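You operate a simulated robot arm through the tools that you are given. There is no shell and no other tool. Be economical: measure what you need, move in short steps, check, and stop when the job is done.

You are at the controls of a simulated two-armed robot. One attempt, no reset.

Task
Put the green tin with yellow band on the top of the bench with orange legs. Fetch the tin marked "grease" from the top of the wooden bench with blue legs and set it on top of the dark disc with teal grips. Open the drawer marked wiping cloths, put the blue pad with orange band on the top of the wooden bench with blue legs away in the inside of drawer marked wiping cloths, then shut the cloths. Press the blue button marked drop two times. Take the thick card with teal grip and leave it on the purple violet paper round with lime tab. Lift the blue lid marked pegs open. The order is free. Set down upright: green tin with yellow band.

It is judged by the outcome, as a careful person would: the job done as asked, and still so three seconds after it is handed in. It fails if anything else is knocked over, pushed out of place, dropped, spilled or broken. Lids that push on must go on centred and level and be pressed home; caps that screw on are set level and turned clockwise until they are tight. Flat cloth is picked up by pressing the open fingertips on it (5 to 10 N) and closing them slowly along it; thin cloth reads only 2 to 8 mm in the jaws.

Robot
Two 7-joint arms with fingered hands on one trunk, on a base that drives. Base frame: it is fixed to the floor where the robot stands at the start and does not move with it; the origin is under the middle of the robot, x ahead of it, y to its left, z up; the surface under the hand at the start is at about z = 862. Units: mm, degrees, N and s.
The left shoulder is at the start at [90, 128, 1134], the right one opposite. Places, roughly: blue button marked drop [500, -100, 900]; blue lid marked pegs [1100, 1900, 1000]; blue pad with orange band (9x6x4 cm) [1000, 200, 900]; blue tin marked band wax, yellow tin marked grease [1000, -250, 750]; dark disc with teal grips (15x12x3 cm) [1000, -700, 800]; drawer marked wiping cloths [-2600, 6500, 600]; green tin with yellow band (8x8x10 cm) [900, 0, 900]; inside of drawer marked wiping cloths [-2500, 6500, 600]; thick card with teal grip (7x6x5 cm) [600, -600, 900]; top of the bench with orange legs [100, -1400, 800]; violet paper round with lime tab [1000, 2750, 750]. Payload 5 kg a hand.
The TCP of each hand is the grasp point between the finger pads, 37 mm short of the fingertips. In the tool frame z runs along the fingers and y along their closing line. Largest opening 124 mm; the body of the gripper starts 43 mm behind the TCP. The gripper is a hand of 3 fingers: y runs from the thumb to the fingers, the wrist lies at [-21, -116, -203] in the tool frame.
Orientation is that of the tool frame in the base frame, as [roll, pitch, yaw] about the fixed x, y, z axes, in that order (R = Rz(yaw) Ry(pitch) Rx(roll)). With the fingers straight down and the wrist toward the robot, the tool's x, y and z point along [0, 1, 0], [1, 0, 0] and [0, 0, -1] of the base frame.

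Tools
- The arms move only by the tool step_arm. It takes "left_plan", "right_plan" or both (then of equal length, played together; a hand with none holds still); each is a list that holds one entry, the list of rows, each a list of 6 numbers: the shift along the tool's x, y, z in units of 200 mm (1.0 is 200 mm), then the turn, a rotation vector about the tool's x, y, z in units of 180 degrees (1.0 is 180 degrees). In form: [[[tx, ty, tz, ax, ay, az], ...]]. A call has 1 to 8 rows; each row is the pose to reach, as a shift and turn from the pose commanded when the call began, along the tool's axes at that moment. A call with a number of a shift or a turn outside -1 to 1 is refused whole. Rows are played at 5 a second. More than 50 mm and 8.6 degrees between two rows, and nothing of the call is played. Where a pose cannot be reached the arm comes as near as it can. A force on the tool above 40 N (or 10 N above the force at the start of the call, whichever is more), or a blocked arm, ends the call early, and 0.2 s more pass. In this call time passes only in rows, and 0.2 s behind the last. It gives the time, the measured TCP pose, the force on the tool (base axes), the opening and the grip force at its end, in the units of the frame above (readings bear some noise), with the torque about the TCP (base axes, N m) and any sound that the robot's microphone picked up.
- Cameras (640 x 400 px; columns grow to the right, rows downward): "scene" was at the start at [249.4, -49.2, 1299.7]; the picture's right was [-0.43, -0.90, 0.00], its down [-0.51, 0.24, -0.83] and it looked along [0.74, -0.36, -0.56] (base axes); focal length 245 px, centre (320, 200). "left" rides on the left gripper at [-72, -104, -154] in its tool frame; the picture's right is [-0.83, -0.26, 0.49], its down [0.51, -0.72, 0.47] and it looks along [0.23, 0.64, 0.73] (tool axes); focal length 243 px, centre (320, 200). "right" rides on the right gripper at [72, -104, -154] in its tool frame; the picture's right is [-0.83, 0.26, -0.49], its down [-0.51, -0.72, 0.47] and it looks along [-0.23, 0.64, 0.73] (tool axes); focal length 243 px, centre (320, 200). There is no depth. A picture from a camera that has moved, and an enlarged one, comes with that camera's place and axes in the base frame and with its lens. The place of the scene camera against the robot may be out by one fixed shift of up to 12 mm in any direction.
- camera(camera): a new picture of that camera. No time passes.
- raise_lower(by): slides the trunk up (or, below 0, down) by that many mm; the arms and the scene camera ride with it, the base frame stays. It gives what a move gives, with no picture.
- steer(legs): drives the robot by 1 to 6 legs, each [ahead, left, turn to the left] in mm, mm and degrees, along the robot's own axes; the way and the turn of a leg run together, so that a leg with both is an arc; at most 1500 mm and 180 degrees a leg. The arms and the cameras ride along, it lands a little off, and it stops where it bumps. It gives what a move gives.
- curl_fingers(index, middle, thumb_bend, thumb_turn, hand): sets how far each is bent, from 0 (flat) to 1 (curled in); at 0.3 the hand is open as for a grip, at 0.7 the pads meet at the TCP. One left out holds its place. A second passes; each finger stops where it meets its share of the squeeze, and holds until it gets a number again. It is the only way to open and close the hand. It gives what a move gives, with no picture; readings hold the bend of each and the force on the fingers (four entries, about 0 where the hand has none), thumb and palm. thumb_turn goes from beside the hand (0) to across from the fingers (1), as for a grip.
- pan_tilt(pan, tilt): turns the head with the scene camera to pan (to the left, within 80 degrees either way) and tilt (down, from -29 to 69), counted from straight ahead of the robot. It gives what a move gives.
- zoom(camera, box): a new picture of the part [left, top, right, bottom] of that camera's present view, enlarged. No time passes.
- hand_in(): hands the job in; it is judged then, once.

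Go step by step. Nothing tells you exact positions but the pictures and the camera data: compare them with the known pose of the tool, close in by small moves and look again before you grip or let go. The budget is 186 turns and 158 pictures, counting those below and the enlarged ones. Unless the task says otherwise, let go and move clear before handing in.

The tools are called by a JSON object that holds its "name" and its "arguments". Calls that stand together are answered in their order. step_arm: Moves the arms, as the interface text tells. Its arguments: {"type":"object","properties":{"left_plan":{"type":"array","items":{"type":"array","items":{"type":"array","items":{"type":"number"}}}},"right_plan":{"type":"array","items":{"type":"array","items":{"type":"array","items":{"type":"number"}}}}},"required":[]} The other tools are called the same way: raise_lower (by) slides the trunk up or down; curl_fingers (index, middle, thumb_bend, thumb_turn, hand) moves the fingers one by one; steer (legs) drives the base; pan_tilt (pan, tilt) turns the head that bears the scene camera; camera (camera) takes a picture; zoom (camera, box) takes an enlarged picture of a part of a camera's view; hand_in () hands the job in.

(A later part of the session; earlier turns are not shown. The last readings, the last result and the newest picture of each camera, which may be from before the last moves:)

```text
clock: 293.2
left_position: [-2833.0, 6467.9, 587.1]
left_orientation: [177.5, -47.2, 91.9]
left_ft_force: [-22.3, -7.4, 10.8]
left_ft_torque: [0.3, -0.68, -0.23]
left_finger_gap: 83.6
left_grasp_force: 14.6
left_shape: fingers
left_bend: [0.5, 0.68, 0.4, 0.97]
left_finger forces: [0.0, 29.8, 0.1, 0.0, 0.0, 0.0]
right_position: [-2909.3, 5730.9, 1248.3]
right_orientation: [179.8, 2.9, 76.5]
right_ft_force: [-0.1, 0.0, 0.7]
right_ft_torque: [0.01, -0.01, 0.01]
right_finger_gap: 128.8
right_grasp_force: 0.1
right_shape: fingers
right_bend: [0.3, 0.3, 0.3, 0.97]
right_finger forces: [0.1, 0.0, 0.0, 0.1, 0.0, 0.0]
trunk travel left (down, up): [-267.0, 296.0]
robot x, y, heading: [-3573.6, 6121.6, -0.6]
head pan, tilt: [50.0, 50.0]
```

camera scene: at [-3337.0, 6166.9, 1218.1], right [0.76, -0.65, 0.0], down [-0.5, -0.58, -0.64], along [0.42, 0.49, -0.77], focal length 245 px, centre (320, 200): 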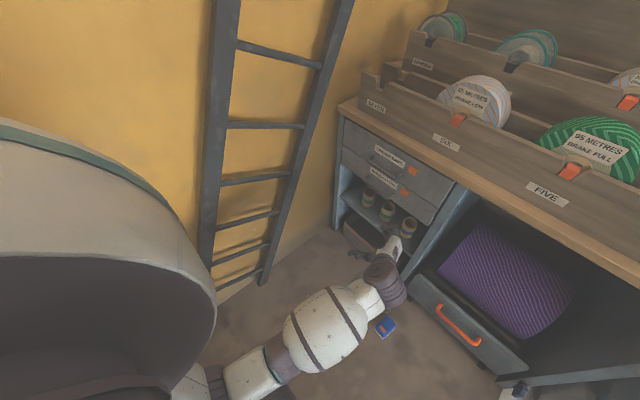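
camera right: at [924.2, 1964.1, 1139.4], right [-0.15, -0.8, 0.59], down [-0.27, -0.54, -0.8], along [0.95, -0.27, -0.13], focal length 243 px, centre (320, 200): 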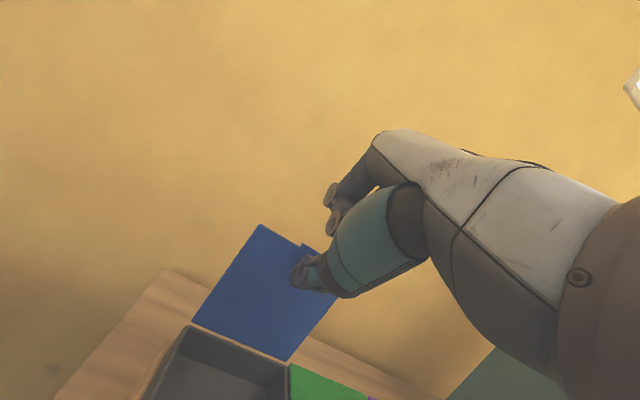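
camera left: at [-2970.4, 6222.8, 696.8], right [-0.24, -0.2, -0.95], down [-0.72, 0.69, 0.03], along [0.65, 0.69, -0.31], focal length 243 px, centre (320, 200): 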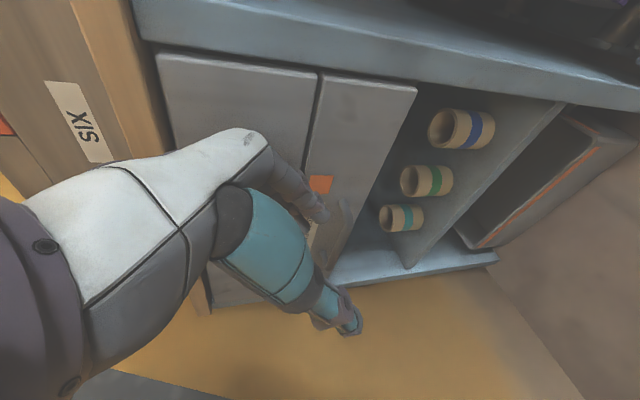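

The index is free now behind the bar. I pull straight back slowly and watch the force.

{"name": "step_arm", "arguments": {"left_plan": [[[0, -0.06, 0, 0, 0, 0], [0, -0.12, 0, 0, 0, 0], [0, -0.18, 0, 0, 0, 0], [0, -0.24, 0, 0, 0, 0]]]}}

{"name": "zoom", "arguments": {"camera": "left", "box": [200, 80, 440, 300]}}

```text
clock: 294.2
left_position: [-2881.2, 6466.2, 586.6]
left_orientation: [177.4, -47.1, 91.8]
left_ft_force: [0.0, -2.6, 24.0]
left_ft_torque: [0.53, -0.95, 0.23]
left_finger_gap: 96.1
left_grasp_force: 18.3
left_shape: fingers
left_bend: [0.41, 0.58, 0.4, 0.97]
left_finger forces: [12.6, 23.1, 0.0, 0.0, 0.1, 0.1]
right_position: [-2908.2, 5731.3, 1248.2]
right_orientation: [179.8, 2.8, 76.5]
right_ft_force: [-0.6, -1.2, -0.4]
right_ft_torque: [0.0, 0.01, 0.0]
right_finger_gap: 128.7
right_grasp_force: 0.0
right_shape: fingers
right_bend: [0.3, 0.3, 0.3, 0.97]
right_finger forces: [0.0, 0.1, 0.1, 0.1, 0.0, 0.0]
trunk travel left (down, up): [-267.0, 296.0]
robot x, y, heading: [-3572.9, 6123.0, -0.4]
head pan, tilt: [50.0, 50.0]
```

```text
1.82 times, centred on (320, 190) of left
camera zoom: at [-2985.9, 6305.4, 634.6], right [-0.23, -0.2, -0.95], down [-0.72, 0.69, 0.03], along [0.65, 0.69, -0.31], focal length 441 px, centre (320, 218)
```

zoom: 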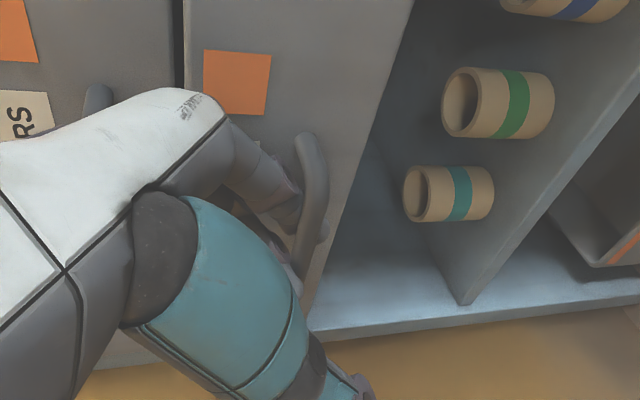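

The fingers are hooked behind the bar. I close fingers and thumb around it for a firm grip, then pull.

{"name": "curl_fingers", "arguments": {"hand": "left", "index": 0.75, "middle": 0.75, "thumb_bend": 0.7}}

{"name": "step_arm", "arguments": {"left_plan": [[[0, -0.06, 0, 0, 0, 0], [0, -0.12, 0, 0, 0, 0], [0, -0.18, 0, 0, 0, 0], [0, -0.24, 0, 0, 0, 0], [0, -0.3, 0, 0, 0, 0]]]}}

```text
clock: 295.2
left_position: [-2880.7, 6470.4, 581.3]
left_orientation: [177.8, -47.0, 91.7]
left_ft_force: [-0.1, 12.0, -0.7]
left_ft_torque: [0.24, -0.61, 0.04]
left_finger_gap: 17.3
left_grasp_force: 23.2
left_shape: fingers
left_bend: [0.72, 0.75, 0.7, 1.0]
left_finger forces: [24.1, 21.5, 0.0, 0.0, 0.0, 0.0]
right_position: [-2905.9, 5734.0, 1247.8]
right_orientation: [179.9, 2.9, 76.5]
right_ft_force: [-0.6, -0.2, -0.5]
right_ft_torque: [0.01, -0.01, 0.0]
right_finger_gap: 128.6
right_grasp_force: 0.0
right_shape: fingers
right_bend: [0.3, 0.3, 0.3, 0.97]
right_finger forces: [0.0, 0.0, 0.0, 0.1, 0.1, 0.1]
trunk travel left (down, up): [-267.0, 296.0]
robot x, y, heading: [-3572.8, 6123.2, -0.4]
head pan, tilt: [50.0, 50.0]
```

```text
clock: 296.4
left_position: [-2939.9, 6469.7, 580.7]
left_orientation: [177.8, -47.1, 91.6]
left_ft_force: [-0.4, 16.2, 2.5]
left_ft_torque: [0.14, -0.65, 0.21]
left_finger_gap: 17.1
left_grasp_force: 23.7
left_shape: fingers
left_bend: [0.72, 0.75, 0.7, 1.0]
left_finger forces: [25.2, 21.7, 0.0, 0.0, 0.0, 0.0]
right_position: [-2906.3, 5734.2, 1248.0]
right_orientation: [179.9, 3.1, 76.5]
right_ft_force: [0.2, 0.9, 0.3]
right_ft_torque: [-0.01, 0.03, -0.01]
right_finger_gap: 128.2
right_grasp_force: 0.1
right_shape: fingers
right_bend: [0.3, 0.3, 0.3, 0.97]
right_finger forces: [0.0, 0.1, 0.0, 0.0, 0.0, 0.1]
trunk travel left (down, up): [-267.0, 296.0]
robot x, y, heading: [-3570.6, 6120.2, -0.6]
head pan, tilt: [50.0, 50.0]
```

The drawer is following. I pull further by arm.

{"name": "step_arm", "arguments": {"left_plan": [[[0, -0.08, 0, 0, 0, 0], [0, -0.16, 0, 0, 0, 0], [0, -0.24, 0, 0, 0, 0], [0, -0.32, 0, 0, 0, 0], [0, -0.4, 0, 0, 0, 0], [0, -0.48, 0, 0, 0, 0]]]}}

{"name": "pan_tilt", "arguments": {"pan": 35, "tilt": 55}}

{"name": "camera", "arguments": {"camera": "scene"}}

```text
clock: 297.5
left_position: [-2998.1, 6474.6, 583.7]
left_orientation: [177.4, -48.3, 91.1]
left_ft_force: [-0.6, -7.5, -18.2]
left_ft_torque: [-0.31, -0.15, -0.46]
left_finger_gap: 18.3
left_grasp_force: 21.3
left_shape: fingers
left_bend: [0.72, 0.75, 0.7, 1.0]
left_finger forces: [33.2, 9.7, 0.0, 0.1, 0.0, 0.0]
right_position: [-2906.5, 5730.9, 1247.2]
right_orientation: [-180.0, 3.0, 76.3]
right_ft_force: [-0.8, -0.6, -1.0]
right_ft_torque: [-0.04, -0.04, 0.02]
right_finger_gap: 128.6
right_grasp_force: 0.0
right_shape: fingers
right_bend: [0.3, 0.3, 0.3, 0.97]
right_finger forces: [0.0, 0.1, 0.0, 0.0, 0.0, 0.0]
trunk travel left (down, up): [-267.0, 296.0]
robot x, y, heading: [-3572.8, 6120.1, -1.0]
head pan, tilt: [50.0, 50.0]
stopped in row 5 (left hand): the force on the tool passed its limit at 45 N (the readings are from after the stop); the commanded pose is now the measured one
```

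```text
clock: 298.3
left_position: [-2996.4, 6474.8, 584.6]
left_orientation: [177.2, -48.4, 91.2]
left_ft_force: [-0.4, -14.0, -28.2]
left_ft_torque: [-0.22, 0.25, -0.72]
left_finger_gap: 18.7
left_grasp_force: 22.5
left_shape: fingers
left_bend: [0.72, 0.75, 0.7, 1.0]
left_finger forces: [36.3, 9.5, 0.0, 0.1, 0.1, 0.0]
right_position: [-2904.9, 5731.5, 1245.7]
right_orientation: [-179.9, 3.0, 76.3]
right_ft_force: [0.2, 0.0, -0.5]
right_ft_torque: [0.01, 0.0, 0.02]
right_finger_gap: 128.7
right_grasp_force: 0.1
right_shape: fingers
right_bend: [0.3, 0.3, 0.3, 0.97]
right_finger forces: [0.0, 0.0, 0.1, 0.1, 0.0, 0.0]
trunk travel left (down, up): [-267.0, 296.0]
robot x, y, heading: [-3571.0, 6119.1, -0.8]
head pan, tilt: [35.0, 55.0]
```

```text
5 pictures are left
camera scene: at [-3325.5, 6148.2, 1211.0], right [0.56, -0.83, 0.0], down [-0.68, -0.46, -0.57], along [0.47, 0.32, -0.82], focal length 245 px, centre (320, 200)
```

scene: 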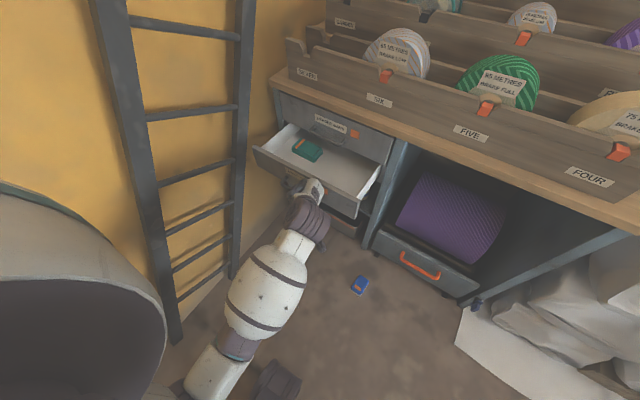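

The drawer is open with free space on its right side. I release the bar and slide the fingers out up-right, then level the hand.

{"name": "curl_fingers", "arguments": {"hand": "left", "index": 0.6, "middle": 0.6, "thumb_bend": 0.3}}

{"name": "step_arm", "arguments": {"left_plan": [[[0, 0, -0.1, 0, 0, 0], [0, 0, -0.2, 0, 0, 0], [0, 0, -0.35, 0, 0, 0], [0, -0.05, -0.5, 0, 0, 0], [0, -0.05, -0.7, 0, 0, 0]]]}}

{"name": "step_arm", "arguments": {"left_plan": [[[0, 0, -0.1, 0, -0.04, 0], [0, 0, -0.2, 0, -0.08, 0], [0, 0, -0.3, 0, -0.12, 0], [0, 0, -0.4, 0, -0.16, 0], [0, 0, -0.5, 0, -0.2, 0], [0, 0, -0.55, 0, -0.24, 0], [0, 0, -0.6, 0, -0.268, 0]]]}}

```text
clock: 299.3
left_position: [-2996.5, 6475.1, 588.6]
left_orientation: [176.8, -48.6, 91.7]
left_ft_force: [0.8, 1.5, 7.0]
left_ft_torque: [0.2, -0.66, 0.1]
left_finger_gap: 96.0
left_grasp_force: 14.0
left_shape: fingers
left_bend: [0.51, 0.65, 0.3, 0.96]
left_finger forces: [12.6, 15.6, 0.1, 0.0, 0.0, 0.1]
right_position: [-2908.1, 5730.2, 1248.0]
right_orientation: [179.9, 2.9, 76.3]
right_ft_force: [-0.8, -0.1, 0.1]
right_ft_torque: [-0.01, -0.01, -0.02]
right_finger_gap: 128.6
right_grasp_force: 0.2
right_shape: fingers
right_bend: [0.3, 0.3, 0.3, 0.97]
right_finger forces: [0.1, 0.0, 0.0, 0.1, 0.1, 0.1]
trunk travel left (down, up): [-267.0, 296.0]
robot x, y, heading: [-3570.3, 6120.3, -1.0]
head pan, tilt: [35.0, 55.0]
```

```text
clock: 300.3
left_position: [-3010.2, 6457.6, 662.7]
left_orientation: [177.9, -57.9, 88.6]
left_ft_force: [0.4, -0.7, -0.8]
left_ft_torque: [0.03, -0.02, 0.01]
left_finger_gap: 83.0
left_grasp_force: 0.1
left_shape: fingers
left_bend: [0.6, 0.6, 0.3, 0.96]
left_finger forces: [0.1, 0.0, 0.0, 0.0, 0.0, 0.1]
right_position: [-2908.0, 5730.3, 1248.3]
right_orientation: [180.0, 2.9, 76.2]
right_ft_force: [0.5, -0.2, -0.4]
right_ft_torque: [0.01, -0.02, 0.0]
right_finger_gap: 128.4
right_grasp_force: 0.1
right_shape: fingers
right_bend: [0.3, 0.3, 0.3, 0.97]
right_finger forces: [0.1, 0.0, 0.0, 0.0, 0.0, 0.1]
trunk travel left (down, up): [-267.0, 296.0]
robot x, y, heading: [-3570.1, 6123.9, -0.9]
head pan, tilt: [35.0, 55.0]
stopped in row 5 (left hand): the arm was blocked; the commanded pose is now the measured one
```

```text
clock: 301.3
left_position: [-3012.9, 6443.8, 709.3]
left_orientation: [179.9, -39.4, 86.2]
left_ft_force: [0.2, -0.5, -0.2]
left_ft_torque: [0.0, -0.02, 0.06]
left_finger_gap: 82.9
left_grasp_force: 0.0
left_shape: fingers
left_bend: [0.6, 0.6, 0.3, 0.96]
left_finger forces: [0.1, 0.0, 0.0, 0.0, 0.1, 0.0]
right_position: [-2907.3, 5730.3, 1246.4]
right_orientation: [180.0, 2.9, 76.3]
right_ft_force: [-0.4, 0.2, -0.5]
right_ft_torque: [-0.02, 0.02, -0.01]
right_finger_gap: 128.5
right_grasp_force: 0.1
right_shape: fingers
right_bend: [0.3, 0.3, 0.3, 0.97]
right_finger forces: [0.1, 0.0, 0.1, 0.1, 0.0, 0.0]
trunk travel left (down, up): [-267.0, 296.0]
robot x, y, heading: [-3573.6, 6120.2, -0.8]
head pan, tilt: [35.0, 55.0]
stopped in row 4 (left hand): the arm was blocked; the commanded pose is now the measured one
```

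Hand is clear of the handle. I continue levelling while moving straight up.

{"name": "step_arm", "arguments": {"left_plan": [[[0.06, 0.02, -0.08, 0, -0.037, 0], [0.13, 0.04, -0.16, 0, -0.073, 0], [0.2, 0.06, -0.24, 0, -0.11, 0], [0.26, 0.08, -0.32, 0, -0.147, 0], [0.32, 0.1, -0.4, 0, -0.183, 0], [0.38, 0.1, -0.465, 0, -0.219, 0]]]}}

{"name": "steer", "arguments": {"legs": [[0, -170, 0.8]]}}

```text
clock: 302.7
left_position: [-2978.4, 6460.2, 776.5]
left_orientation: [-180.0, -0.1, 86.0]
left_ft_force: [-1.0, 0.3, -0.7]
left_ft_torque: [-0.04, 0.02, -0.04]
left_finger_gap: 82.9
left_grasp_force: 0.0
left_shape: fingers
left_bend: [0.6, 0.6, 0.3, 0.96]
left_finger forces: [0.0, 0.1, 0.1, 0.0, 0.1, 0.1]
left hand out of reach, approached as far as the arm can: row 5, 6
right_position: [-2906.2, 5732.7, 1246.2]
right_orientation: [-180.0, 3.1, 76.4]
right_ft_force: [-0.5, 0.3, -0.6]
right_ft_torque: [-0.01, 0.04, -0.01]
right_finger_gap: 128.5
right_grasp_force: 0.1
right_shape: fingers
right_bend: [0.3, 0.3, 0.3, 0.97]
right_finger forces: [0.0, 0.1, 0.0, 0.0, 0.1, 0.1]
trunk travel left (down, up): [-267.0, 296.0]
robot x, y, heading: [-3570.6, 6121.9, -1.0]
head pan, tilt: [35.0, 55.0]
```

```text
clock: 304.8
left_position: [-2984.0, 6294.5, 778.8]
left_orientation: [179.8, -0.1, 87.0]
left_ft_force: [-0.2, 0.0, 0.4]
left_ft_torque: [-0.01, 0.0, 0.01]
left_finger_gap: 83.0
left_grasp_force: 0.1
left_shape: fingers
left_bend: [0.6, 0.6, 0.3, 0.96]
left_finger forces: [0.0, 0.1, 0.0, 0.1, 0.1, 0.0]
right_position: [-2904.1, 5566.7, 1247.1]
right_orientation: [179.9, 3.0, 77.2]
right_ft_force: [0.1, 0.0, 1.0]
right_ft_torque: [0.0, 0.0, -0.03]
right_finger_gap: 128.7
right_grasp_force: 0.0
right_shape: fingers
right_bend: [0.3, 0.3, 0.3, 0.97]
right_finger forces: [0.0, 0.0, 0.1, 0.0, 0.0, 0.1]
trunk travel left (down, up): [-267.0, 296.0]
robot x, y, heading: [-3575.5, 5949.0, 0.1]
head pan, tilt: [35.0, 55.0]
```

Now I bring the left hand above the pad, open it, and lower the trunk.

{"name": "step_arm", "arguments": {"left_plan": [[[-0.14, 0.05, 0, 0, 0, 0], [-0.28, 0.1, 0, 0, 0, 0], [-0.42, 0.15, 0, 0, 0, 0], [-0.565, 0.2, 0, 0, 0, 0]]]}}

{"name": "curl_fingers", "arguments": {"hand": "left", "index": 0.3, "middle": 0.3, "thumb_bend": 0.3}}

{"name": "raise_lower", "arguments": {"by": -250}}

{"name": "step_arm", "arguments": {"left_plan": [[[0, 0, 0.2, 0, 0, 0], [0, 0, 0.4, 0, 0, 0], [0, 0, 0.6, 0, 0, 0], [0, 0, 0.8, 0, 0, 0], [0, 0, 1.0, 0, 0, 0]]]}}

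```text
clock: 305.8
left_position: [-2951.7, 6179.2, 776.9]
left_orientation: [179.8, -0.3, 87.0]
left_ft_force: [-0.2, 0.1, 0.2]
left_ft_torque: [-0.01, -0.01, 0.03]
left_finger_gap: 83.0
left_grasp_force: 0.0
left_shape: fingers
left_bend: [0.6, 0.6, 0.3, 0.96]
left_finger forces: [0.1, 0.0, 0.0, 0.1, 0.1, 0.1]
right_position: [-2902.6, 5566.3, 1246.9]
right_orientation: [179.8, 2.8, 77.1]
right_ft_force: [-0.2, -0.1, -0.5]
right_ft_torque: [0.01, -0.03, -0.03]
right_finger_gap: 128.6
right_grasp_force: 0.0
right_shape: fingers
right_bend: [0.3, 0.3, 0.3, 0.97]
right_finger forces: [0.1, 0.1, 0.1, 0.0, 0.0, 0.1]
trunk travel left (down, up): [-267.0, 296.0]
robot x, y, heading: [-3571.8, 5954.4, 0.1]
head pan, tilt: [35.0, 55.0]
```

```text
clock: 306.8
left_position: [-2951.2, 6179.7, 779.2]
left_orientation: [179.9, -0.1, 87.0]
left_ft_force: [0.6, -0.5, -0.2]
left_ft_torque: [0.01, -0.01, -0.01]
left_finger_gap: 129.1
left_grasp_force: 0.1
left_shape: fingers
left_bend: [0.3, 0.3, 0.3, 0.96]
left_finger forces: [0.0, 0.0, 0.0, 0.1, 0.0, 0.0]
right_position: [-2902.8, 5566.6, 1246.5]
right_orientation: [179.9, 3.0, 77.2]
right_ft_force: [0.0, -0.1, 0.0]
right_ft_torque: [0.02, 0.0, -0.01]
right_finger_gap: 128.6
right_grasp_force: 0.2
right_shape: fingers
right_bend: [0.3, 0.3, 0.3, 0.97]
right_finger forces: [0.0, 0.0, 0.1, 0.0, 0.0, 0.0]
trunk travel left (down, up): [-267.0, 296.0]
robot x, y, heading: [-3573.3, 5950.1, -0.1]
head pan, tilt: [35.0, 55.0]
```

```text
clock: 309.4
left_position: [-2944.6, 6178.7, 536.0]
left_orientation: [179.4, -0.1, 86.9]
left_ft_force: [0.3, 1.1, -0.6]
left_ft_torque: [0.0, -0.01, 0.01]
left_finger_gap: 128.7
left_grasp_force: 0.0
left_shape: fingers
left_bend: [0.3, 0.3, 0.3, 0.96]
left_finger forces: [0.0, 0.0, 0.0, 0.0, 0.1, 0.0]
right_position: [-2902.6, 5568.4, 996.3]
right_orientation: [179.9, 3.0, 77.2]
right_ft_force: [-0.4, -0.3, 0.9]
right_ft_torque: [-0.04, -0.03, 0.02]
right_finger_gap: 128.7
right_grasp_force: 0.2
right_shape: fingers
right_bend: [0.3, 0.3, 0.3, 0.97]
right_finger forces: [0.0, 0.0, 0.0, 0.0, 0.0, 0.0]
trunk travel left (down, up): [-17.0, 546.0]
robot x, y, heading: [-3572.0, 5948.4, -0.2]
head pan, tilt: [35.0, 55.0]
```

```text
clock: 310.0
left_position: [-2888.4, 6171.6, 554.8]
left_orientation: [169.3, 0.7, 86.9]
left_ft_force: [-0.5, -0.4, -0.1]
left_ft_torque: [-0.02, 0.01, 0.01]
left_finger_gap: 129.1
left_grasp_force: 0.1
left_shape: fingers
left_bend: [0.3, 0.3, 0.3, 0.96]
left_finger forces: [0.0, 0.0, 0.0, 0.1, 0.1, 0.0]
right_position: [-2902.9, 5566.8, 997.3]
right_orientation: [-180.0, 3.0, 77.1]
right_ft_force: [0.2, -1.3, -0.5]
right_ft_torque: [-0.02, 0.02, 0.02]
right_finger_gap: 128.7
right_grasp_force: 0.1
right_shape: fingers
right_bend: [0.3, 0.3, 0.3, 0.97]
right_finger forces: [0.0, 0.0, 0.0, 0.0, 0.1, 0.0]
trunk travel left (down, up): [-17.0, 546.0]
robot x, y, heading: [-3570.6, 5948.0, 0.1]
head pan, tilt: [35.0, 55.0]
stopped in row 2 (left hand): the arm was blocked; the commanded pose is now the measured one
```

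The arm is in a cramped elbow-down posture. I restore the earlier posture by raising the trunk and hand high, then come down again.

{"name": "raise_lower", "arguments": {"by": 290}}

{"name": "step_arm", "arguments": {"left_plan": [[[0, 0.0, -0.2, 0.02, 0, 0], [0, 0, -0.4, 0.04, 0, 0], [0, 0, -0.6, 0.06, 0, 0], [0, 0, -0.8, 0.06, 0, 0], [0, 0, -1.0, 0.06, 0, 0]]]}}

{"name": "step_arm", "arguments": {"left_plan": [[[0, 0.0, -0.2, 0, 0, 0], [0, 0, -0.4, 0, 0, 0], [0, 0, -0.5, 0, 0, 0]]]}}

```text
clock: 312.9
left_position: [-2889.6, 6172.2, 842.3]
left_orientation: [169.4, 0.6, 87.0]
left_ft_force: [-0.2, -0.5, 0.2]
left_ft_torque: [0.01, 0.0, 0.01]
left_finger_gap: 129.0
left_grasp_force: 0.1
left_shape: fingers
left_bend: [0.3, 0.3, 0.3, 0.96]
left_finger forces: [0.1, 0.0, 0.0, 0.1, 0.1, 0.1]
right_position: [-2902.4, 5566.9, 1286.8]
right_orientation: [-180.0, 3.0, 77.2]
right_ft_force: [0.2, 0.0, 0.2]
right_ft_torque: [0.0, -0.04, 0.01]
right_finger_gap: 128.8
right_grasp_force: 0.0
right_shape: fingers
right_bend: [0.3, 0.3, 0.3, 0.97]
right_finger forces: [0.0, 0.0, 0.0, 0.0, 0.0, 0.1]
trunk travel left (down, up): [-307.0, 256.0]
robot x, y, heading: [-3572.4, 5944.2, -0.0]
head pan, tilt: [35.0, 55.0]
```

```text
clock: 314.1
left_position: [-2927.3, 6174.7, 1040.5]
left_orientation: [-179.8, 0.6, 86.9]
left_ft_force: [-0.1, 0.4, 0.1]
left_ft_torque: [-0.02, -0.02, -0.03]
left_finger_gap: 129.3
left_grasp_force: 0.0
left_shape: fingers
left_bend: [0.3, 0.3, 0.3, 0.96]
left_finger forces: [0.0, 0.0, 0.0, 0.1, 0.0, 0.1]
right_position: [-2903.7, 5566.4, 1287.8]
right_orientation: [179.9, 2.8, 77.1]
right_ft_force: [-0.7, 0.4, 0.9]
right_ft_torque: [0.03, -0.05, 0.0]
right_finger_gap: 128.6
right_grasp_force: 0.1
right_shape: fingers
right_bend: [0.3, 0.3, 0.3, 0.97]
right_finger forces: [0.1, 0.0, 0.0, 0.0, 0.0, 0.0]
trunk travel left (down, up): [-307.0, 256.0]
robot x, y, heading: [-3574.6, 5948.0, -0.2]
head pan, tilt: [35.0, 55.0]
```

```text
clock: 314.9
left_position: [-2924.8, 6175.0, 1139.5]
left_orientation: [-179.8, 0.5, 86.8]
left_ft_force: [-0.6, -0.3, 0.3]
left_ft_torque: [-0.02, 0.05, -0.03]
left_finger_gap: 129.3
left_grasp_force: 0.1
left_shape: fingers
left_bend: [0.3, 0.3, 0.3, 0.96]
left_finger forces: [0.1, 0.0, 0.1, 0.0, 0.0, 0.0]
right_position: [-2901.1, 5565.8, 1287.2]
right_orientation: [-179.9, 2.8, 77.2]
right_ft_force: [0.0, -1.3, -0.3]
right_ft_torque: [0.02, -0.03, 0.01]
right_finger_gap: 128.5
right_grasp_force: 0.0
right_shape: fingers
right_bend: [0.3, 0.3, 0.3, 0.97]
right_finger forces: [0.0, 0.0, 0.1, 0.1, 0.1, 0.0]
trunk travel left (down, up): [-307.0, 256.0]
robot x, y, heading: [-3573.1, 5949.3, -0.3]
head pan, tilt: [35.0, 55.0]
```

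Posture restored. I lower the trunk and then the hand step by step over the pad.

{"name": "raise_lower", "arguments": {"by": -290}}

{"name": "step_arm", "arguments": {"left_plan": [[[0, -0.03, 0.2, 0, 0, 0], [0, -0.06, 0.4, 0, 0, 0], [0, -0.1, 0.6, 0, 0, 0], [0, -0.1, 0.8, 0, 0, 0], [0, -0.1, 1.0, 0, 0, 0]]]}}

{"name": "step_arm", "arguments": {"left_plan": [[[0, 0, 0.2, 0, 0, 0], [0, 0, 0.4, 0, 0, 0], [0, 0, 0.6, 0, 0, 0], [0, 0, 0.8, 0, 0, 0], [0, 0, 1.0, 0, 0, 0]]]}}

```text
clock: 317.8
left_position: [-2924.9, 6176.2, 849.6]
left_orientation: [-179.8, 0.7, 87.0]
left_ft_force: [0.2, 0.8, 0.0]
left_ft_torque: [0.0, -0.01, -0.01]
left_finger_gap: 129.2
left_grasp_force: 0.1
left_shape: fingers
left_bend: [0.3, 0.3, 0.3, 0.96]
left_finger forces: [0.0, 0.0, 0.0, 0.1, 0.0, 0.0]
right_position: [-2903.3, 5567.0, 997.3]
right_orientation: [179.9, 3.0, 77.2]
right_ft_force: [0.2, 1.1, -0.2]
right_ft_torque: [-0.03, 0.02, 0.0]
right_finger_gap: 128.7
right_grasp_force: 0.0
right_shape: fingers
right_bend: [0.3, 0.3, 0.3, 0.97]
right_finger forces: [0.1, 0.0, 0.1, 0.1, 0.0, 0.0]
trunk travel left (down, up): [-17.0, 546.0]
robot x, y, heading: [-3573.6, 5948.3, 0.3]
head pan, tilt: [35.0, 55.0]
```

```text
clock: 319.0
left_position: [-2938.6, 6178.7, 650.4]
left_orientation: [-179.9, 0.8, 86.9]
left_ft_force: [-1.0, 0.2, -0.4]
left_ft_torque: [0.02, 0.0, -0.02]
left_finger_gap: 129.2
left_grasp_force: 0.0
left_shape: fingers
left_bend: [0.3, 0.3, 0.3, 0.96]
left_finger forces: [0.1, 0.0, 0.0, 0.0, 0.1, 0.0]
left hand out of reach, approached as far as the arm can: row 4, 5
right_position: [-2903.7, 5566.5, 996.5]
right_orientation: [-180.0, 3.1, 77.1]
right_ft_force: [-0.9, -0.3, -0.7]
right_ft_torque: [-0.01, -0.02, -0.01]
right_finger_gap: 128.5
right_grasp_force: 0.1
right_shape: fingers
right_bend: [0.3, 0.3, 0.3, 0.97]
right_finger forces: [0.0, 0.0, 0.1, 0.1, 0.0, 0.1]
trunk travel left (down, up): [-17.0, 546.0]
robot x, y, heading: [-3572.7, 5950.4, -0.2]
head pan, tilt: [35.0, 55.0]
```

```text
clock: 320.2
left_position: [-2939.5, 6175.0, 448.9]
left_orientation: [-179.8, 0.7, 86.9]
left_ft_force: [1.1, 0.2, 0.5]
left_ft_torque: [0.0, -0.01, -0.01]
left_finger_gap: 129.2
left_grasp_force: 0.1
left_shape: fingers
left_bend: [0.3, 0.3, 0.3, 0.96]
left_finger forces: [0.0, 0.1, 0.1, 0.0, 0.1, 0.1]
right_position: [-2902.0, 5567.1, 997.7]
right_orientation: [-179.9, 2.9, 77.1]
right_ft_force: [-0.1, 0.0, -0.4]
right_ft_torque: [0.02, 0.01, 0.02]
right_finger_gap: 128.7
right_grasp_force: 0.1
right_shape: fingers
right_bend: [0.3, 0.3, 0.3, 0.97]
right_finger forces: [0.0, 0.0, 0.0, 0.0, 0.0, 0.0]
trunk travel left (down, up): [-17.0, 546.0]
robot x, y, heading: [-3573.7, 5949.4, -0.3]
head pan, tilt: [35.0, 55.0]
```

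Going well. I continue down to about z 200 and take a hand-camera look at the pad.

{"name": "step_arm", "arguments": {"left_plan": [[[0, 0, 0.2, 0, 0, 0], [0, 0, 0.4, 0, 0, 0], [0, 0, 0.6, 0, 0, 0], [0, 0, 0.8, 0, 0, 0], [0, 0, 1.0, 0, 0, 0], [0, 0, 1.0, 0, 0, 0]]]}}

{"name": "step_arm", "arguments": {"left_plan": [[[0, 0, 0.15, 0, 0, 0], [0, 0, 0.3, 0, 0, 0], [0, 0, 0.4, 0, 0, 0], [0, 0, 0.5, 0, 0, 0]]]}}

{"name": "camera", "arguments": {"camera": "left"}}

```text
clock: 321.6
left_position: [-2939.7, 6175.3, 249.8]
left_orientation: [-179.8, 0.6, 86.9]
left_ft_force: [0.6, 0.3, 0.3]
left_ft_torque: [-0.03, -0.02, 0.03]
left_finger_gap: 129.1
left_grasp_force: 0.2
left_shape: fingers
left_bend: [0.3, 0.3, 0.3, 0.96]
left_finger forces: [0.0, 0.0, 0.0, 0.0, 0.1, 0.0]
right_position: [-2902.0, 5566.7, 998.6]
right_orientation: [180.0, 2.9, 77.1]
right_ft_force: [-0.7, -0.8, -0.1]
right_ft_torque: [-0.03, 0.0, 0.0]
right_finger_gap: 129.0
right_grasp_force: 0.0
right_shape: fingers
right_bend: [0.3, 0.3, 0.3, 0.97]
right_finger forces: [0.1, 0.1, 0.0, 0.0, 0.0, 0.0]
trunk travel left (down, up): [-17.0, 546.0]
robot x, y, heading: [-3572.9, 5948.8, -0.1]
head pan, tilt: [35.0, 55.0]
```

```text
clock: 322.6
left_position: [-2938.3, 6172.6, 149.6]
left_orientation: [-179.8, 0.6, 86.9]
left_ft_force: [-0.2, 0.4, -0.4]
left_ft_torque: [0.0, -0.01, 0.02]
left_finger_gap: 129.1
left_grasp_force: 0.0
left_shape: fingers
left_bend: [0.3, 0.3, 0.3, 0.96]
left_finger forces: [0.0, 0.1, 0.0, 0.0, 0.0, 0.1]
right_position: [-2903.2, 5567.1, 996.1]
right_orientation: [180.0, 2.9, 77.1]
right_ft_force: [0.1, -0.5, 0.0]
right_ft_torque: [0.02, -0.02, 0.0]
right_finger_gap: 128.8
right_grasp_force: 0.0
right_shape: fingers
right_bend: [0.3, 0.3, 0.3, 0.97]
right_finger forces: [0.0, 0.1, 0.1, 0.1, 0.0, 0.0]
trunk travel left (down, up): [-17.0, 546.0]
robot x, y, heading: [-3570.1, 5949.8, 0.0]
head pan, tilt: [35.0, 55.0]
```

```text
4 pictures are left
camera left: at [-3045.9, 6106.3, 305.6], right [-0.31, -0.82, -0.48], down [-0.69, 0.54, -0.47], along [0.65, 0.19, -0.74], focal length 243 px, centre (320, 200)
```

left: 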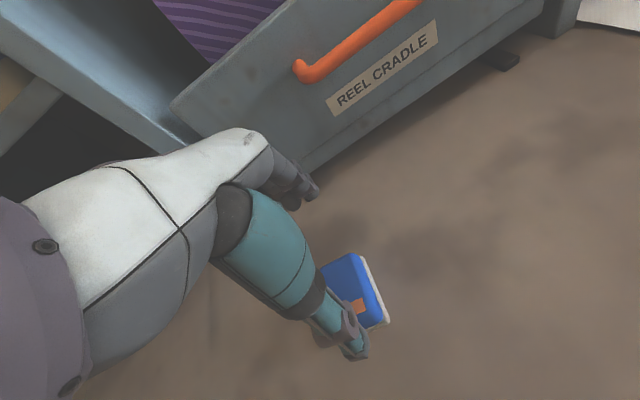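

The pad is at about [-2951, 6186], aligned with the hand. I correct and go down onto it.

{"name": "step_arm", "arguments": {"left_plan": [[[0.06, -0.06, 0.1, 0, 0, 0], [0.06, -0.06, 0.25, 0, 0, 0], [0.06, -0.06, 0.38, 0, 0, 0], [0.06, -0.06, 0.46, 0, 0, 0], [0.06, -0.06, 0.5, 0, 0, 0], [0.06, -0.06, 0.52, 0, 0, 0]]]}}

{"name": "curl_fingers", "arguments": {"hand": "left", "index": 0.48, "middle": 0.48, "thumb_bend": 0.48}}

```text
clock: 324.0
left_position: [-2952.3, 6182.5, 47.3]
left_orientation: [-179.8, 0.7, 87.0]
left_ft_force: [-0.7, -0.1, 0.3]
left_ft_torque: [0.0, -0.01, 0.02]
left_finger_gap: 129.0
left_grasp_force: 0.1
left_shape: fingers
left_bend: [0.3, 0.3, 0.3, 0.96]
left_finger forces: [0.1, 0.0, 0.0, 0.0, 0.0, 0.0]
right_position: [-2902.8, 5565.5, 996.7]
right_orientation: [-180.0, 2.9, 77.0]
right_ft_force: [0.2, -1.1, 0.5]
right_ft_torque: [-0.02, -0.03, 0.05]
right_finger_gap: 128.5
right_grasp_force: 0.0
right_shape: fingers
right_bend: [0.3, 0.3, 0.3, 0.97]
right_finger forces: [0.0, 0.1, 0.0, 0.0, 0.1, 0.1]
trunk travel left (down, up): [-17.0, 546.0]
robot x, y, heading: [-3574.2, 5949.4, -0.3]
head pan, tilt: [35.0, 55.0]
```

```text
clock: 325.0
left_position: [-2951.5, 6182.7, 47.6]
left_orientation: [-179.8, 0.7, 86.9]
left_ft_force: [1.6, -0.6, 0.8]
left_ft_torque: [0.03, -0.11, -0.01]
left_finger_gap: 89.6
left_grasp_force: 10.1
left_shape: fingers
left_bend: [0.44, 0.45, 0.43, 0.97]
left_finger forces: [6.3, 4.3, 0.1, 0.0, 8.4, 0.0]
right_position: [-2903.0, 5567.4, 998.0]
right_orientation: [-180.0, 3.0, 77.1]
right_ft_force: [-0.8, 0.2, -1.0]
right_ft_torque: [-0.01, 0.01, -0.02]
right_finger_gap: 128.6
right_grasp_force: 0.2
right_shape: fingers
right_bend: [0.3, 0.3, 0.3, 0.97]
right_finger forces: [0.0, 0.1, 0.0, 0.0, 0.0, 0.0]
trunk travel left (down, up): [-17.0, 546.0]
robot x, y, heading: [-3574.5, 5947.1, -0.3]
head pan, tilt: [35.0, 55.0]
```

Gripped. I firm the grip and lift, shifting right to keep clear of the open drawer.

{"name": "curl_fingers", "arguments": {"hand": "left", "index": 0.55, "middle": 0.55, "thumb_bend": 0.54}}

{"name": "step_arm", "arguments": {"left_plan": [[[0, 0, -0.1, 0, 0, 0], [-0.05, 0, -0.3, 0, 0, 0], [-0.15, 0, -0.5, 0, 0, 0], [-0.25, 0, -0.7, 0, 0, 0], [-0.3, 0, -0.9, 0, 0, 0]]]}}

{"name": "step_arm", "arguments": {"left_plan": [[[0, 0, -0.2, 0, 0, 0], [0, 0, -0.4, 0, 0, 0], [0, 0, -0.6, 0, 0, 0], [0, 0, -0.8, 0, 0, 0], [0, 0, -1.0, 0, 0, 0]]]}}

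{"name": "step_arm", "arguments": {"left_plan": [[[0, 0, -0.2, 0, 0, 0], [0, 0, -0.4, 0, 0, 0], [0, 0, -0.6, 0, 0, 0], [0, 0, -0.8, 0, 0, 0], [0, 0, -1.0, 0, 0, 0]]]}}

{"name": "step_arm", "arguments": {"left_plan": [[[0, 0, -0.2, 0, 0, 0], [0, 0, -0.4, 0, 0, 0], [0, 0, -0.6, 0, 0, 0], [0, 0, -0.7, 0, 0, 0]]]}}

```text
clock: 326.0
left_position: [-2952.0, 6182.0, 48.5]
left_orientation: [-179.8, 0.6, 86.8]
left_ft_force: [3.7, -0.6, 4.2]
left_ft_torque: [0.05, -0.37, -0.08]
left_finger_gap: 87.1
left_grasp_force: 21.8
left_shape: fingers
left_bend: [0.46, 0.47, 0.45, 0.97]
left_finger forces: [12.0, 11.5, 0.1, 0.1, 18.7, 0.0]
right_position: [-2902.8, 5566.5, 998.1]
right_orientation: [179.9, 3.0, 77.1]
right_ft_force: [0.5, -0.9, 0.6]
right_ft_torque: [-0.02, 0.03, 0.01]
right_finger_gap: 128.6
right_grasp_force: 0.1
right_shape: fingers
right_bend: [0.3, 0.3, 0.3, 0.97]
right_finger forces: [0.0, 0.0, 0.0, 0.0, 0.0, 0.1]
trunk travel left (down, up): [-17.0, 546.0]
robot x, y, heading: [-3569.5, 5944.9, 0.0]
head pan, tilt: [35.0, 55.0]
```

```text
clock: 327.2
left_position: [-2954.8, 6122.9, 226.5]
left_orientation: [-179.9, 0.6, 86.9]
left_ft_force: [0.6, -0.2, 0.1]
left_ft_torque: [-0.05, -0.03, 0.02]
left_finger_gap: 86.4
left_grasp_force: 20.3
left_shape: fingers
left_bend: [0.46, 0.48, 0.45, 0.97]
left_finger forces: [11.1, 9.0, 0.1, 0.1, 20.1, 0.0]
right_position: [-2902.4, 5566.8, 996.9]
right_orientation: [-180.0, 2.9, 77.0]
right_ft_force: [0.0, 0.2, 0.2]
right_ft_torque: [0.02, 0.03, 0.04]
right_finger_gap: 128.7
right_grasp_force: 0.1
right_shape: fingers
right_bend: [0.3, 0.3, 0.3, 0.97]
right_finger forces: [0.0, 0.0, 0.1, 0.0, 0.0, 0.0]
trunk travel left (down, up): [-17.0, 546.0]
robot x, y, heading: [-3570.5, 5949.9, -0.0]
head pan, tilt: [35.0, 55.0]
```

```text
clock: 328.4
left_position: [-2955.0, 6125.5, 427.4]
left_orientation: [-179.7, 0.6, 86.9]
left_ft_force: [-0.3, -0.3, -1.3]
left_ft_torque: [0.01, -0.01, -0.03]
left_finger_gap: 86.5
left_grasp_force: 20.7
left_shape: fingers
left_bend: [0.46, 0.48, 0.45, 0.97]
left_finger forces: [11.1, 9.0, 0.0, 0.0, 20.0, 0.1]
right_position: [-2902.4, 5566.9, 996.5]
right_orientation: [-180.0, 2.8, 77.1]
right_ft_force: [0.1, -0.5, 0.2]
right_ft_torque: [-0.01, 0.01, 0.01]
right_finger_gap: 128.6
right_grasp_force: 0.1
right_shape: fingers
right_bend: [0.3, 0.3, 0.3, 0.97]
right_finger forces: [0.0, 0.0, 0.0, 0.0, 0.0, 0.1]
trunk travel left (down, up): [-17.0, 546.0]
robot x, y, heading: [-3571.9, 5948.8, 0.2]
head pan, tilt: [35.0, 55.0]
```

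```text
clock: 329.6
left_position: [-2935.3, 6128.5, 630.3]
left_orientation: [-179.6, 0.6, 87.0]
left_ft_force: [0.0, 0.2, -0.6]
left_ft_torque: [0.02, 0.0, -0.01]
left_finger_gap: 86.3
left_grasp_force: 19.4
left_shape: fingers
left_bend: [0.46, 0.49, 0.45, 0.97]
left_finger forces: [11.1, 8.7, 0.0, 0.0, 19.6, 0.0]
left hand out of reach, approached as far as the arm can: row 3, 4, 5
right_position: [-2903.0, 5566.7, 997.1]
right_orientation: [179.9, 2.9, 77.1]
right_ft_force: [-0.2, -0.5, 1.0]
right_ft_torque: [0.03, -0.04, -0.02]
right_finger_gap: 128.8
right_grasp_force: 0.1
right_shape: fingers
right_bend: [0.3, 0.3, 0.3, 0.97]
right_finger forces: [0.1, 0.0, 0.0, 0.0, 0.0, 0.1]
trunk travel left (down, up): [-17.0, 546.0]
robot x, y, heading: [-3574.3, 5943.2, -0.2]
head pan, tilt: [35.0, 55.0]
```

```text
clock: 330.6
left_position: [-2933.0, 6129.8, 767.6]
left_orientation: [-179.8, 0.6, 86.8]
left_ft_force: [-1.1, 0.2, -0.1]
left_ft_torque: [-0.02, -0.01, -0.03]
left_finger_gap: 86.2
left_grasp_force: 19.3
left_shape: fingers
left_bend: [0.46, 0.49, 0.45, 0.97]
left_finger forces: [11.1, 8.5, 0.1, 0.0, 19.5, 0.0]
right_position: [-2902.5, 5566.8, 996.4]
right_orientation: [-179.9, 2.8, 77.0]
right_ft_force: [0.3, 0.2, 0.3]
right_ft_torque: [-0.01, 0.04, 0.01]
right_finger_gap: 128.2
right_grasp_force: 0.1
right_shape: fingers
right_bend: [0.3, 0.3, 0.3, 0.97]
right_finger forces: [0.1, 0.0, 0.0, 0.1, 0.0, 0.1]
trunk travel left (down, up): [-17.0, 546.0]
robot x, y, heading: [-3572.7, 5945.8, -0.0]
head pan, tilt: [35.0, 55.0]
```

The pad is held up again. I check the open drawer's edges with a zoom before going over it.

{"name": "zoom", "arguments": {"camera": "scene", "box": [120, 10, 400, 190]}}

```text
2.22 times, centred on (260, 100) of scene
camera zoom: at [-3244.4, 5978.7, 938.8], right [0.57, -0.82, 0.0], down [-0.67, -0.47, -0.57], along [0.47, 0.33, -0.82], focal length 545 px, centre (453, 422)
```

zoom: 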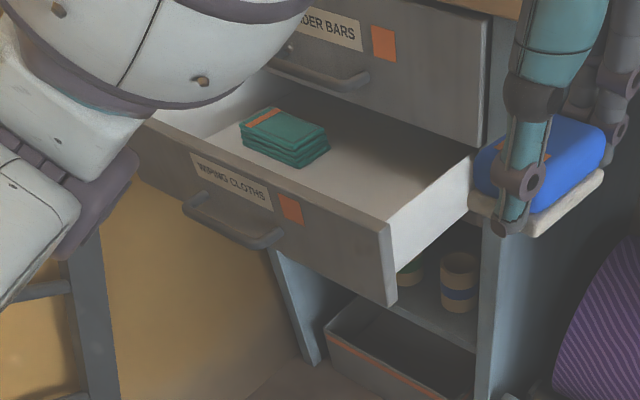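

The drawer's front panel top is at z ≈ 645, x ≈ -2940, right side y ≈ 6262. I bring the pad in front of and above the free right part of the drawer.

{"name": "step_arm", "arguments": {"left_plan": [[[0.16, -0.05, 0, 0, 0, 0], [0.32, -0.1, 0, 0, 0, 0], [0.48, -0.14, 0.03, 0, 0, 0], [0.64, -0.175, 0.06, 0, 0, 0], [0.8, -0.175, 0.09, 0, 0, 0], [0.95, -0.175, 0.09, 0, 0, 0]]]}}

{"name": "step_arm", "arguments": {"left_plan": [[[0.1, 0, 0.08, 0, 0, 0], [0.2, 0, 0.16, 0, 0, 0], [0.2, 0, 0.24, 0, 0, 0]]]}}

```text
clock: 332.0
left_position: [-2955.2, 6320.5, 745.4]
left_orientation: [-179.8, 0.7, 86.9]
left_ft_force: [0.7, -0.2, -1.1]
left_ft_torque: [-0.05, 0.04, -0.04]
left_finger_gap: 86.0
left_grasp_force: 19.5
left_shape: fingers
left_bend: [0.46, 0.49, 0.45, 0.97]
left_finger forces: [11.1, 8.5, 0.0, 0.0, 19.4, 0.0]
right_position: [-2902.5, 5567.5, 996.7]
right_orientation: [180.0, 3.0, 77.2]
right_ft_force: [0.9, 0.5, 0.9]
right_ft_torque: [-0.02, 0.03, -0.03]
right_finger_gap: 128.5
right_grasp_force: 0.2
right_shape: fingers
right_bend: [0.3, 0.3, 0.3, 0.97]
right_finger forces: [0.1, 0.0, 0.1, 0.1, 0.0, 0.0]
trunk travel left (down, up): [-17.0, 546.0]
robot x, y, heading: [-3575.6, 5951.7, 0.0]
head pan, tilt: [35.0, 55.0]
```

```text
clock: 332.8
left_position: [-2957.0, 6359.4, 697.3]
left_orientation: [-179.8, 0.6, 86.9]
left_ft_force: [0.1, -0.4, -1.4]
left_ft_torque: [-0.01, -0.01, -0.02]
left_finger_gap: 86.1
left_grasp_force: 19.6
left_shape: fingers
left_bend: [0.46, 0.49, 0.45, 0.97]
left_finger forces: [11.0, 8.5, 0.0, 0.0, 19.3, 0.0]
right_position: [-2903.5, 5566.8, 996.9]
right_orientation: [-179.9, 2.9, 77.1]
right_ft_force: [0.0, 0.3, -0.2]
right_ft_torque: [0.02, 0.0, 0.03]
right_finger_gap: 128.8
right_grasp_force: 0.1
right_shape: fingers
right_bend: [0.3, 0.3, 0.3, 0.97]
right_finger forces: [0.1, 0.1, 0.1, 0.0, 0.0, 0.0]
trunk travel left (down, up): [-17.0, 546.0]
robot x, y, heading: [-3568.5, 5943.2, 0.1]
head pan, tilt: [35.0, 55.0]
```

Now forward over the front panel in small steps.

{"name": "step_arm", "arguments": {"left_plan": [[[0, 0, -0.03, 0, 0, 0], [0, 0.12, -0.03, 0, 0, 0], [0, 0.24, -0.03, 0, 0, 0], [0.02, 0.36, -0.03, 0, 0, 0], [0.025, 0.475, -0.03, 0, 0, 0]]]}}

{"name": "camera", "arguments": {"camera": "left"}}

```text
clock: 334.0
left_position: [-2860.6, 6358.6, 704.9]
left_orientation: [-179.9, 0.4, 86.9]
left_ft_force: [0.1, -0.7, -0.7]
left_ft_torque: [0.02, 0.04, 0.05]
left_finger_gap: 86.0
left_grasp_force: 19.1
left_shape: fingers
left_bend: [0.47, 0.49, 0.45, 0.97]
left_finger forces: [11.0, 8.7, 0.0, 0.0, 19.3, 0.0]
right_position: [-2903.3, 5564.3, 996.4]
right_orientation: [-180.0, 2.7, 77.1]
right_ft_force: [0.2, -1.2, -0.1]
right_ft_torque: [0.05, 0.02, 0.0]
right_finger_gap: 128.8
right_grasp_force: 0.1
right_shape: fingers
right_bend: [0.3, 0.3, 0.3, 0.97]
right_finger forces: [0.1, 0.0, 0.0, 0.0, 0.0, 0.0]
trunk travel left (down, up): [-17.0, 546.0]
robot x, y, heading: [-3570.7, 5946.8, -0.0]
head pan, tilt: [35.0, 55.0]
```

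```text
2 pictures are left
camera left: at [-2967.0, 6293.4, 861.4], right [-0.31, -0.82, -0.48], down [-0.7, 0.54, -0.47], along [0.65, 0.19, -0.74], focal length 243 px, centre (320, 200)
```

left: 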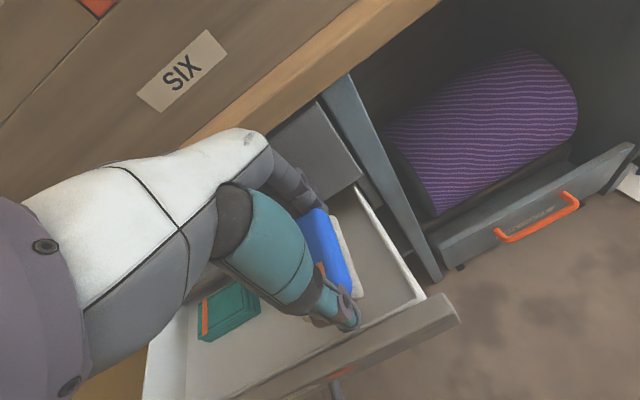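

The pad is inside the outline of the drawer. I nudge 8 mm forward and lower gradually until contact.

{"name": "step_arm", "arguments": {"left_plan": [[[0, 0.04, 0.06, 0, 0, 0], [0, 0.04, 0.16, 0, 0, 0], [0, 0.04, 0.26, 0, 0, 0], [0, 0.04, 0.34, 0, 0, 0], [0, 0.04, 0.4, 0, 0, 0]]]}}

{"name": "step_arm", "arguments": {"left_plan": [[[0, 0, 0.02, 0, 0, 0], [0, 0, 0.04, 0, 0, 0], [0, 0, 0.06, 0, 0, 0], [0, 0, 0.08, 0, 0, 0], [0, 0, 0.1, 0, 0, 0]]]}}

```text
clock: 335.0
left_position: [-2850.4, 6357.9, 654.3]
left_orientation: [179.1, 0.7, 86.8]
left_ft_force: [-5.0, -2.0, 25.6]
left_ft_torque: [0.0, 1.48, -0.05]
left_finger_gap: 88.1
left_grasp_force: 30.3
left_shape: fingers
left_bend: [0.49, 0.51, 0.43, 0.97]
left_finger forces: [7.8, 13.0, 0.0, 0.0, 39.9, 0.0]
right_position: [-2904.4, 5566.2, 997.5]
right_orientation: [179.8, 2.8, 77.0]
right_ft_force: [0.3, 0.1, 0.1]
right_ft_torque: [-0.03, 0.04, 0.0]
right_finger_gap: 128.8
right_grasp_force: 0.0
right_shape: fingers
right_bend: [0.3, 0.3, 0.3, 0.97]
right_finger forces: [0.1, 0.0, 0.1, 0.1, 0.0, 0.1]
trunk travel left (down, up): [-17.0, 546.0]
robot x, y, heading: [-3574.2, 5949.7, -0.2]
head pan, tilt: [35.0, 55.0]
stopped in row 4 (left hand): the force on the tool passed its limit at 50 N (the readings are from after the stop); the commanded pose is now the measured one
```

```text
clock: 335.4
left_position: [-2847.8, 6357.5, 654.6]
left_orientation: [178.7, 0.6, 86.9]
left_ft_force: [-6.1, -3.4, 25.4]
left_ft_torque: [0.0, 1.66, -0.05]
left_finger_gap: 88.1
left_grasp_force: 31.6
left_shape: fingers
left_bend: [0.5, 0.52, 0.43, 0.97]
left_finger forces: [7.0, 15.0, 0.0, 0.0, 41.4, 0.0]
right_position: [-2905.3, 5566.7, 997.8]
right_orientation: [180.0, 2.9, 77.1]
right_ft_force: [0.0, 0.4, 0.3]
right_ft_torque: [-0.02, -0.03, -0.03]
right_finger_gap: 128.2
right_grasp_force: 0.0
right_shape: fingers
right_bend: [0.3, 0.3, 0.3, 0.97]
right_finger forces: [0.0, 0.0, 0.0, 0.1, 0.1, 0.1]
trunk travel left (down, up): [-17.0, 546.0]
robot x, y, heading: [-3577.8, 5952.6, -0.2]
head pan, tilt: [35.0, 55.0]
stopped in row 2 (left hand): the force on the tool passed its limit at 43 N (the readings are from after the stop); the commanded pose is now the measured one
```

The thumb landed on the front panel's edge (x ≈ -2914, z ≈ 617). I lift and turn the hand about 43° so pad and fingers fit between panel and cabinet, then lower again.

{"name": "step_arm", "arguments": {"left_plan": [[[0, 0, -0.1, 0, 0, 0], [0, 0, -0.2, 0, 0, 0]]]}}

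{"name": "step_arm", "arguments": {"left_plan": [[[0, 0, 0, 0, 0, -0.04], [0, 0, 0, 0, 0, -0.08], [0, 0, 0, 0, 0, -0.12], [0, 0, 0, 0, 0, -0.16], [0, 0.0, 0, 0, 0, -0.2], [0, 0.02, 0, 0, 0, -0.24]]]}}

```text
clock: 336.0
left_position: [-2850.6, 6359.9, 691.2]
left_orientation: [179.0, 0.6, 86.8]
left_ft_force: [-9.3, -0.8, 1.4]
left_ft_torque: [0.01, -0.29, 0.16]
left_finger_gap: 85.8
left_grasp_force: 23.9
left_shape: fingers
left_bend: [0.48, 0.51, 0.45, 0.97]
left_finger forces: [10.1, 18.5, 0.0, 0.0, 19.7, 0.1]
right_position: [-2902.9, 5567.1, 997.1]
right_orientation: [-180.0, 3.0, 77.1]
right_ft_force: [0.2, 1.0, -1.3]
right_ft_torque: [0.0, 0.04, 0.02]
right_finger_gap: 128.5
right_grasp_force: 0.2
right_shape: fingers
right_bend: [0.3, 0.3, 0.3, 0.97]
right_finger forces: [0.0, 0.1, 0.0, 0.0, 0.0, 0.1]
trunk travel left (down, up): [-17.0, 546.0]
robot x, y, heading: [-3571.2, 5945.6, -0.1]
head pan, tilt: [35.0, 55.0]
```

```text
clock: 337.4
left_position: [-2844.1, 6358.8, 690.0]
left_orientation: [179.7, 1.0, 130.2]
left_ft_force: [-0.7, 0.0, -0.4]
left_ft_torque: [0.03, -0.02, -0.02]
left_finger_gap: 85.8
left_grasp_force: 19.0
left_shape: fingers
left_bend: [0.48, 0.5, 0.45, 0.97]
left_finger forces: [11.0, 8.0, 0.0, 0.0, 18.7, 0.1]
right_position: [-2902.7, 5566.3, 996.0]
right_orientation: [180.0, 2.9, 77.1]
right_ft_force: [0.0, 0.6, 0.2]
right_ft_torque: [0.04, -0.05, 0.0]
right_finger_gap: 128.5
right_grasp_force: 0.0
right_shape: fingers
right_bend: [0.3, 0.3, 0.3, 0.97]
right_finger forces: [0.1, 0.0, 0.0, 0.0, 0.0, 0.0]
trunk travel left (down, up): [-17.0, 546.0]
robot x, y, heading: [-3570.1, 5947.9, -0.0]
head pan, tilt: [35.0, 55.0]
```

Free of contact. I lower slowly.

{"name": "step_arm", "arguments": {"left_plan": [[[0, 0, 0.08, 0, 0, 0], [0, 0, 0.16, 0, 0, 0], [0, 0, 0.24, 0, 0, 0], [0, 0, 0.3, 0, 0, 0]]]}}

{"name": "step_arm", "arguments": {"left_plan": [[[0, 0, 0.025, 0, 0, 0], [0, 0, 0.05, 0, 0, 0], [0, 0, 0.075, 0, 0, 0], [0, 0, 0.1, 0, 0, 0]]]}}

```text
clock: 338.2
left_position: [-2839.2, 6357.9, 654.3]
left_orientation: [178.8, 1.7, 130.1]
left_ft_force: [0.9, 1.2, 23.1]
left_ft_torque: [-1.1, 1.2, -0.05]
left_finger_gap: 87.7
left_grasp_force: 27.0
left_shape: fingers
left_bend: [0.49, 0.5, 0.44, 0.98]
left_finger forces: [9.0, 6.6, 0.0, 0.0, 39.0, 0.0]
right_position: [-2903.0, 5567.9, 997.7]
right_orientation: [-180.0, 2.9, 77.1]
right_ft_force: [0.5, 0.0, -0.6]
right_ft_torque: [-0.01, 0.05, 0.0]
right_finger_gap: 128.5
right_grasp_force: 0.0
right_shape: fingers
right_bend: [0.3, 0.3, 0.3, 0.97]
right_finger forces: [0.1, 0.0, 0.0, 0.1, 0.0, 0.1]
trunk travel left (down, up): [-17.0, 546.0]
robot x, y, heading: [-3572.7, 5947.0, 0.3]
head pan, tilt: [35.0, 55.0]
stopped in row 4 (left hand): the force on the tool passed its limit at 52 N (the readings are from after the stop); the commanded pose is now the measured one
```

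```text
clock: 338.6
left_position: [-2836.1, 6358.3, 655.4]
left_orientation: [178.4, 2.0, 130.1]
left_ft_force: [0.4, 2.3, 25.9]
left_ft_torque: [-1.35, 1.39, -0.09]
left_finger_gap: 87.6
left_grasp_force: 29.3
left_shape: fingers
left_bend: [0.49, 0.5, 0.44, 0.98]
left_finger forces: [8.8, 6.3, 0.0, 0.0, 42.6, 0.0]
right_position: [-2902.7, 5568.3, 998.2]
right_orientation: [-180.0, 3.0, 77.1]
right_ft_force: [1.4, -0.4, -0.1]
right_ft_torque: [-0.03, 0.01, -0.04]
right_finger_gap: 128.5
right_grasp_force: 0.0
right_shape: fingers
right_bend: [0.3, 0.3, 0.3, 0.97]
right_finger forces: [0.1, 0.1, 0.0, 0.0, 0.0, 0.0]
trunk travel left (down, up): [-17.0, 546.0]
robot x, y, heading: [-3570.9, 5949.1, 0.2]
head pan, tilt: [35.0, 55.0]
stopped in row 2 (left hand): the force on the tool passed its limit at 45 N (the readings are from after the stop); the commanded pose is now the measured one
```

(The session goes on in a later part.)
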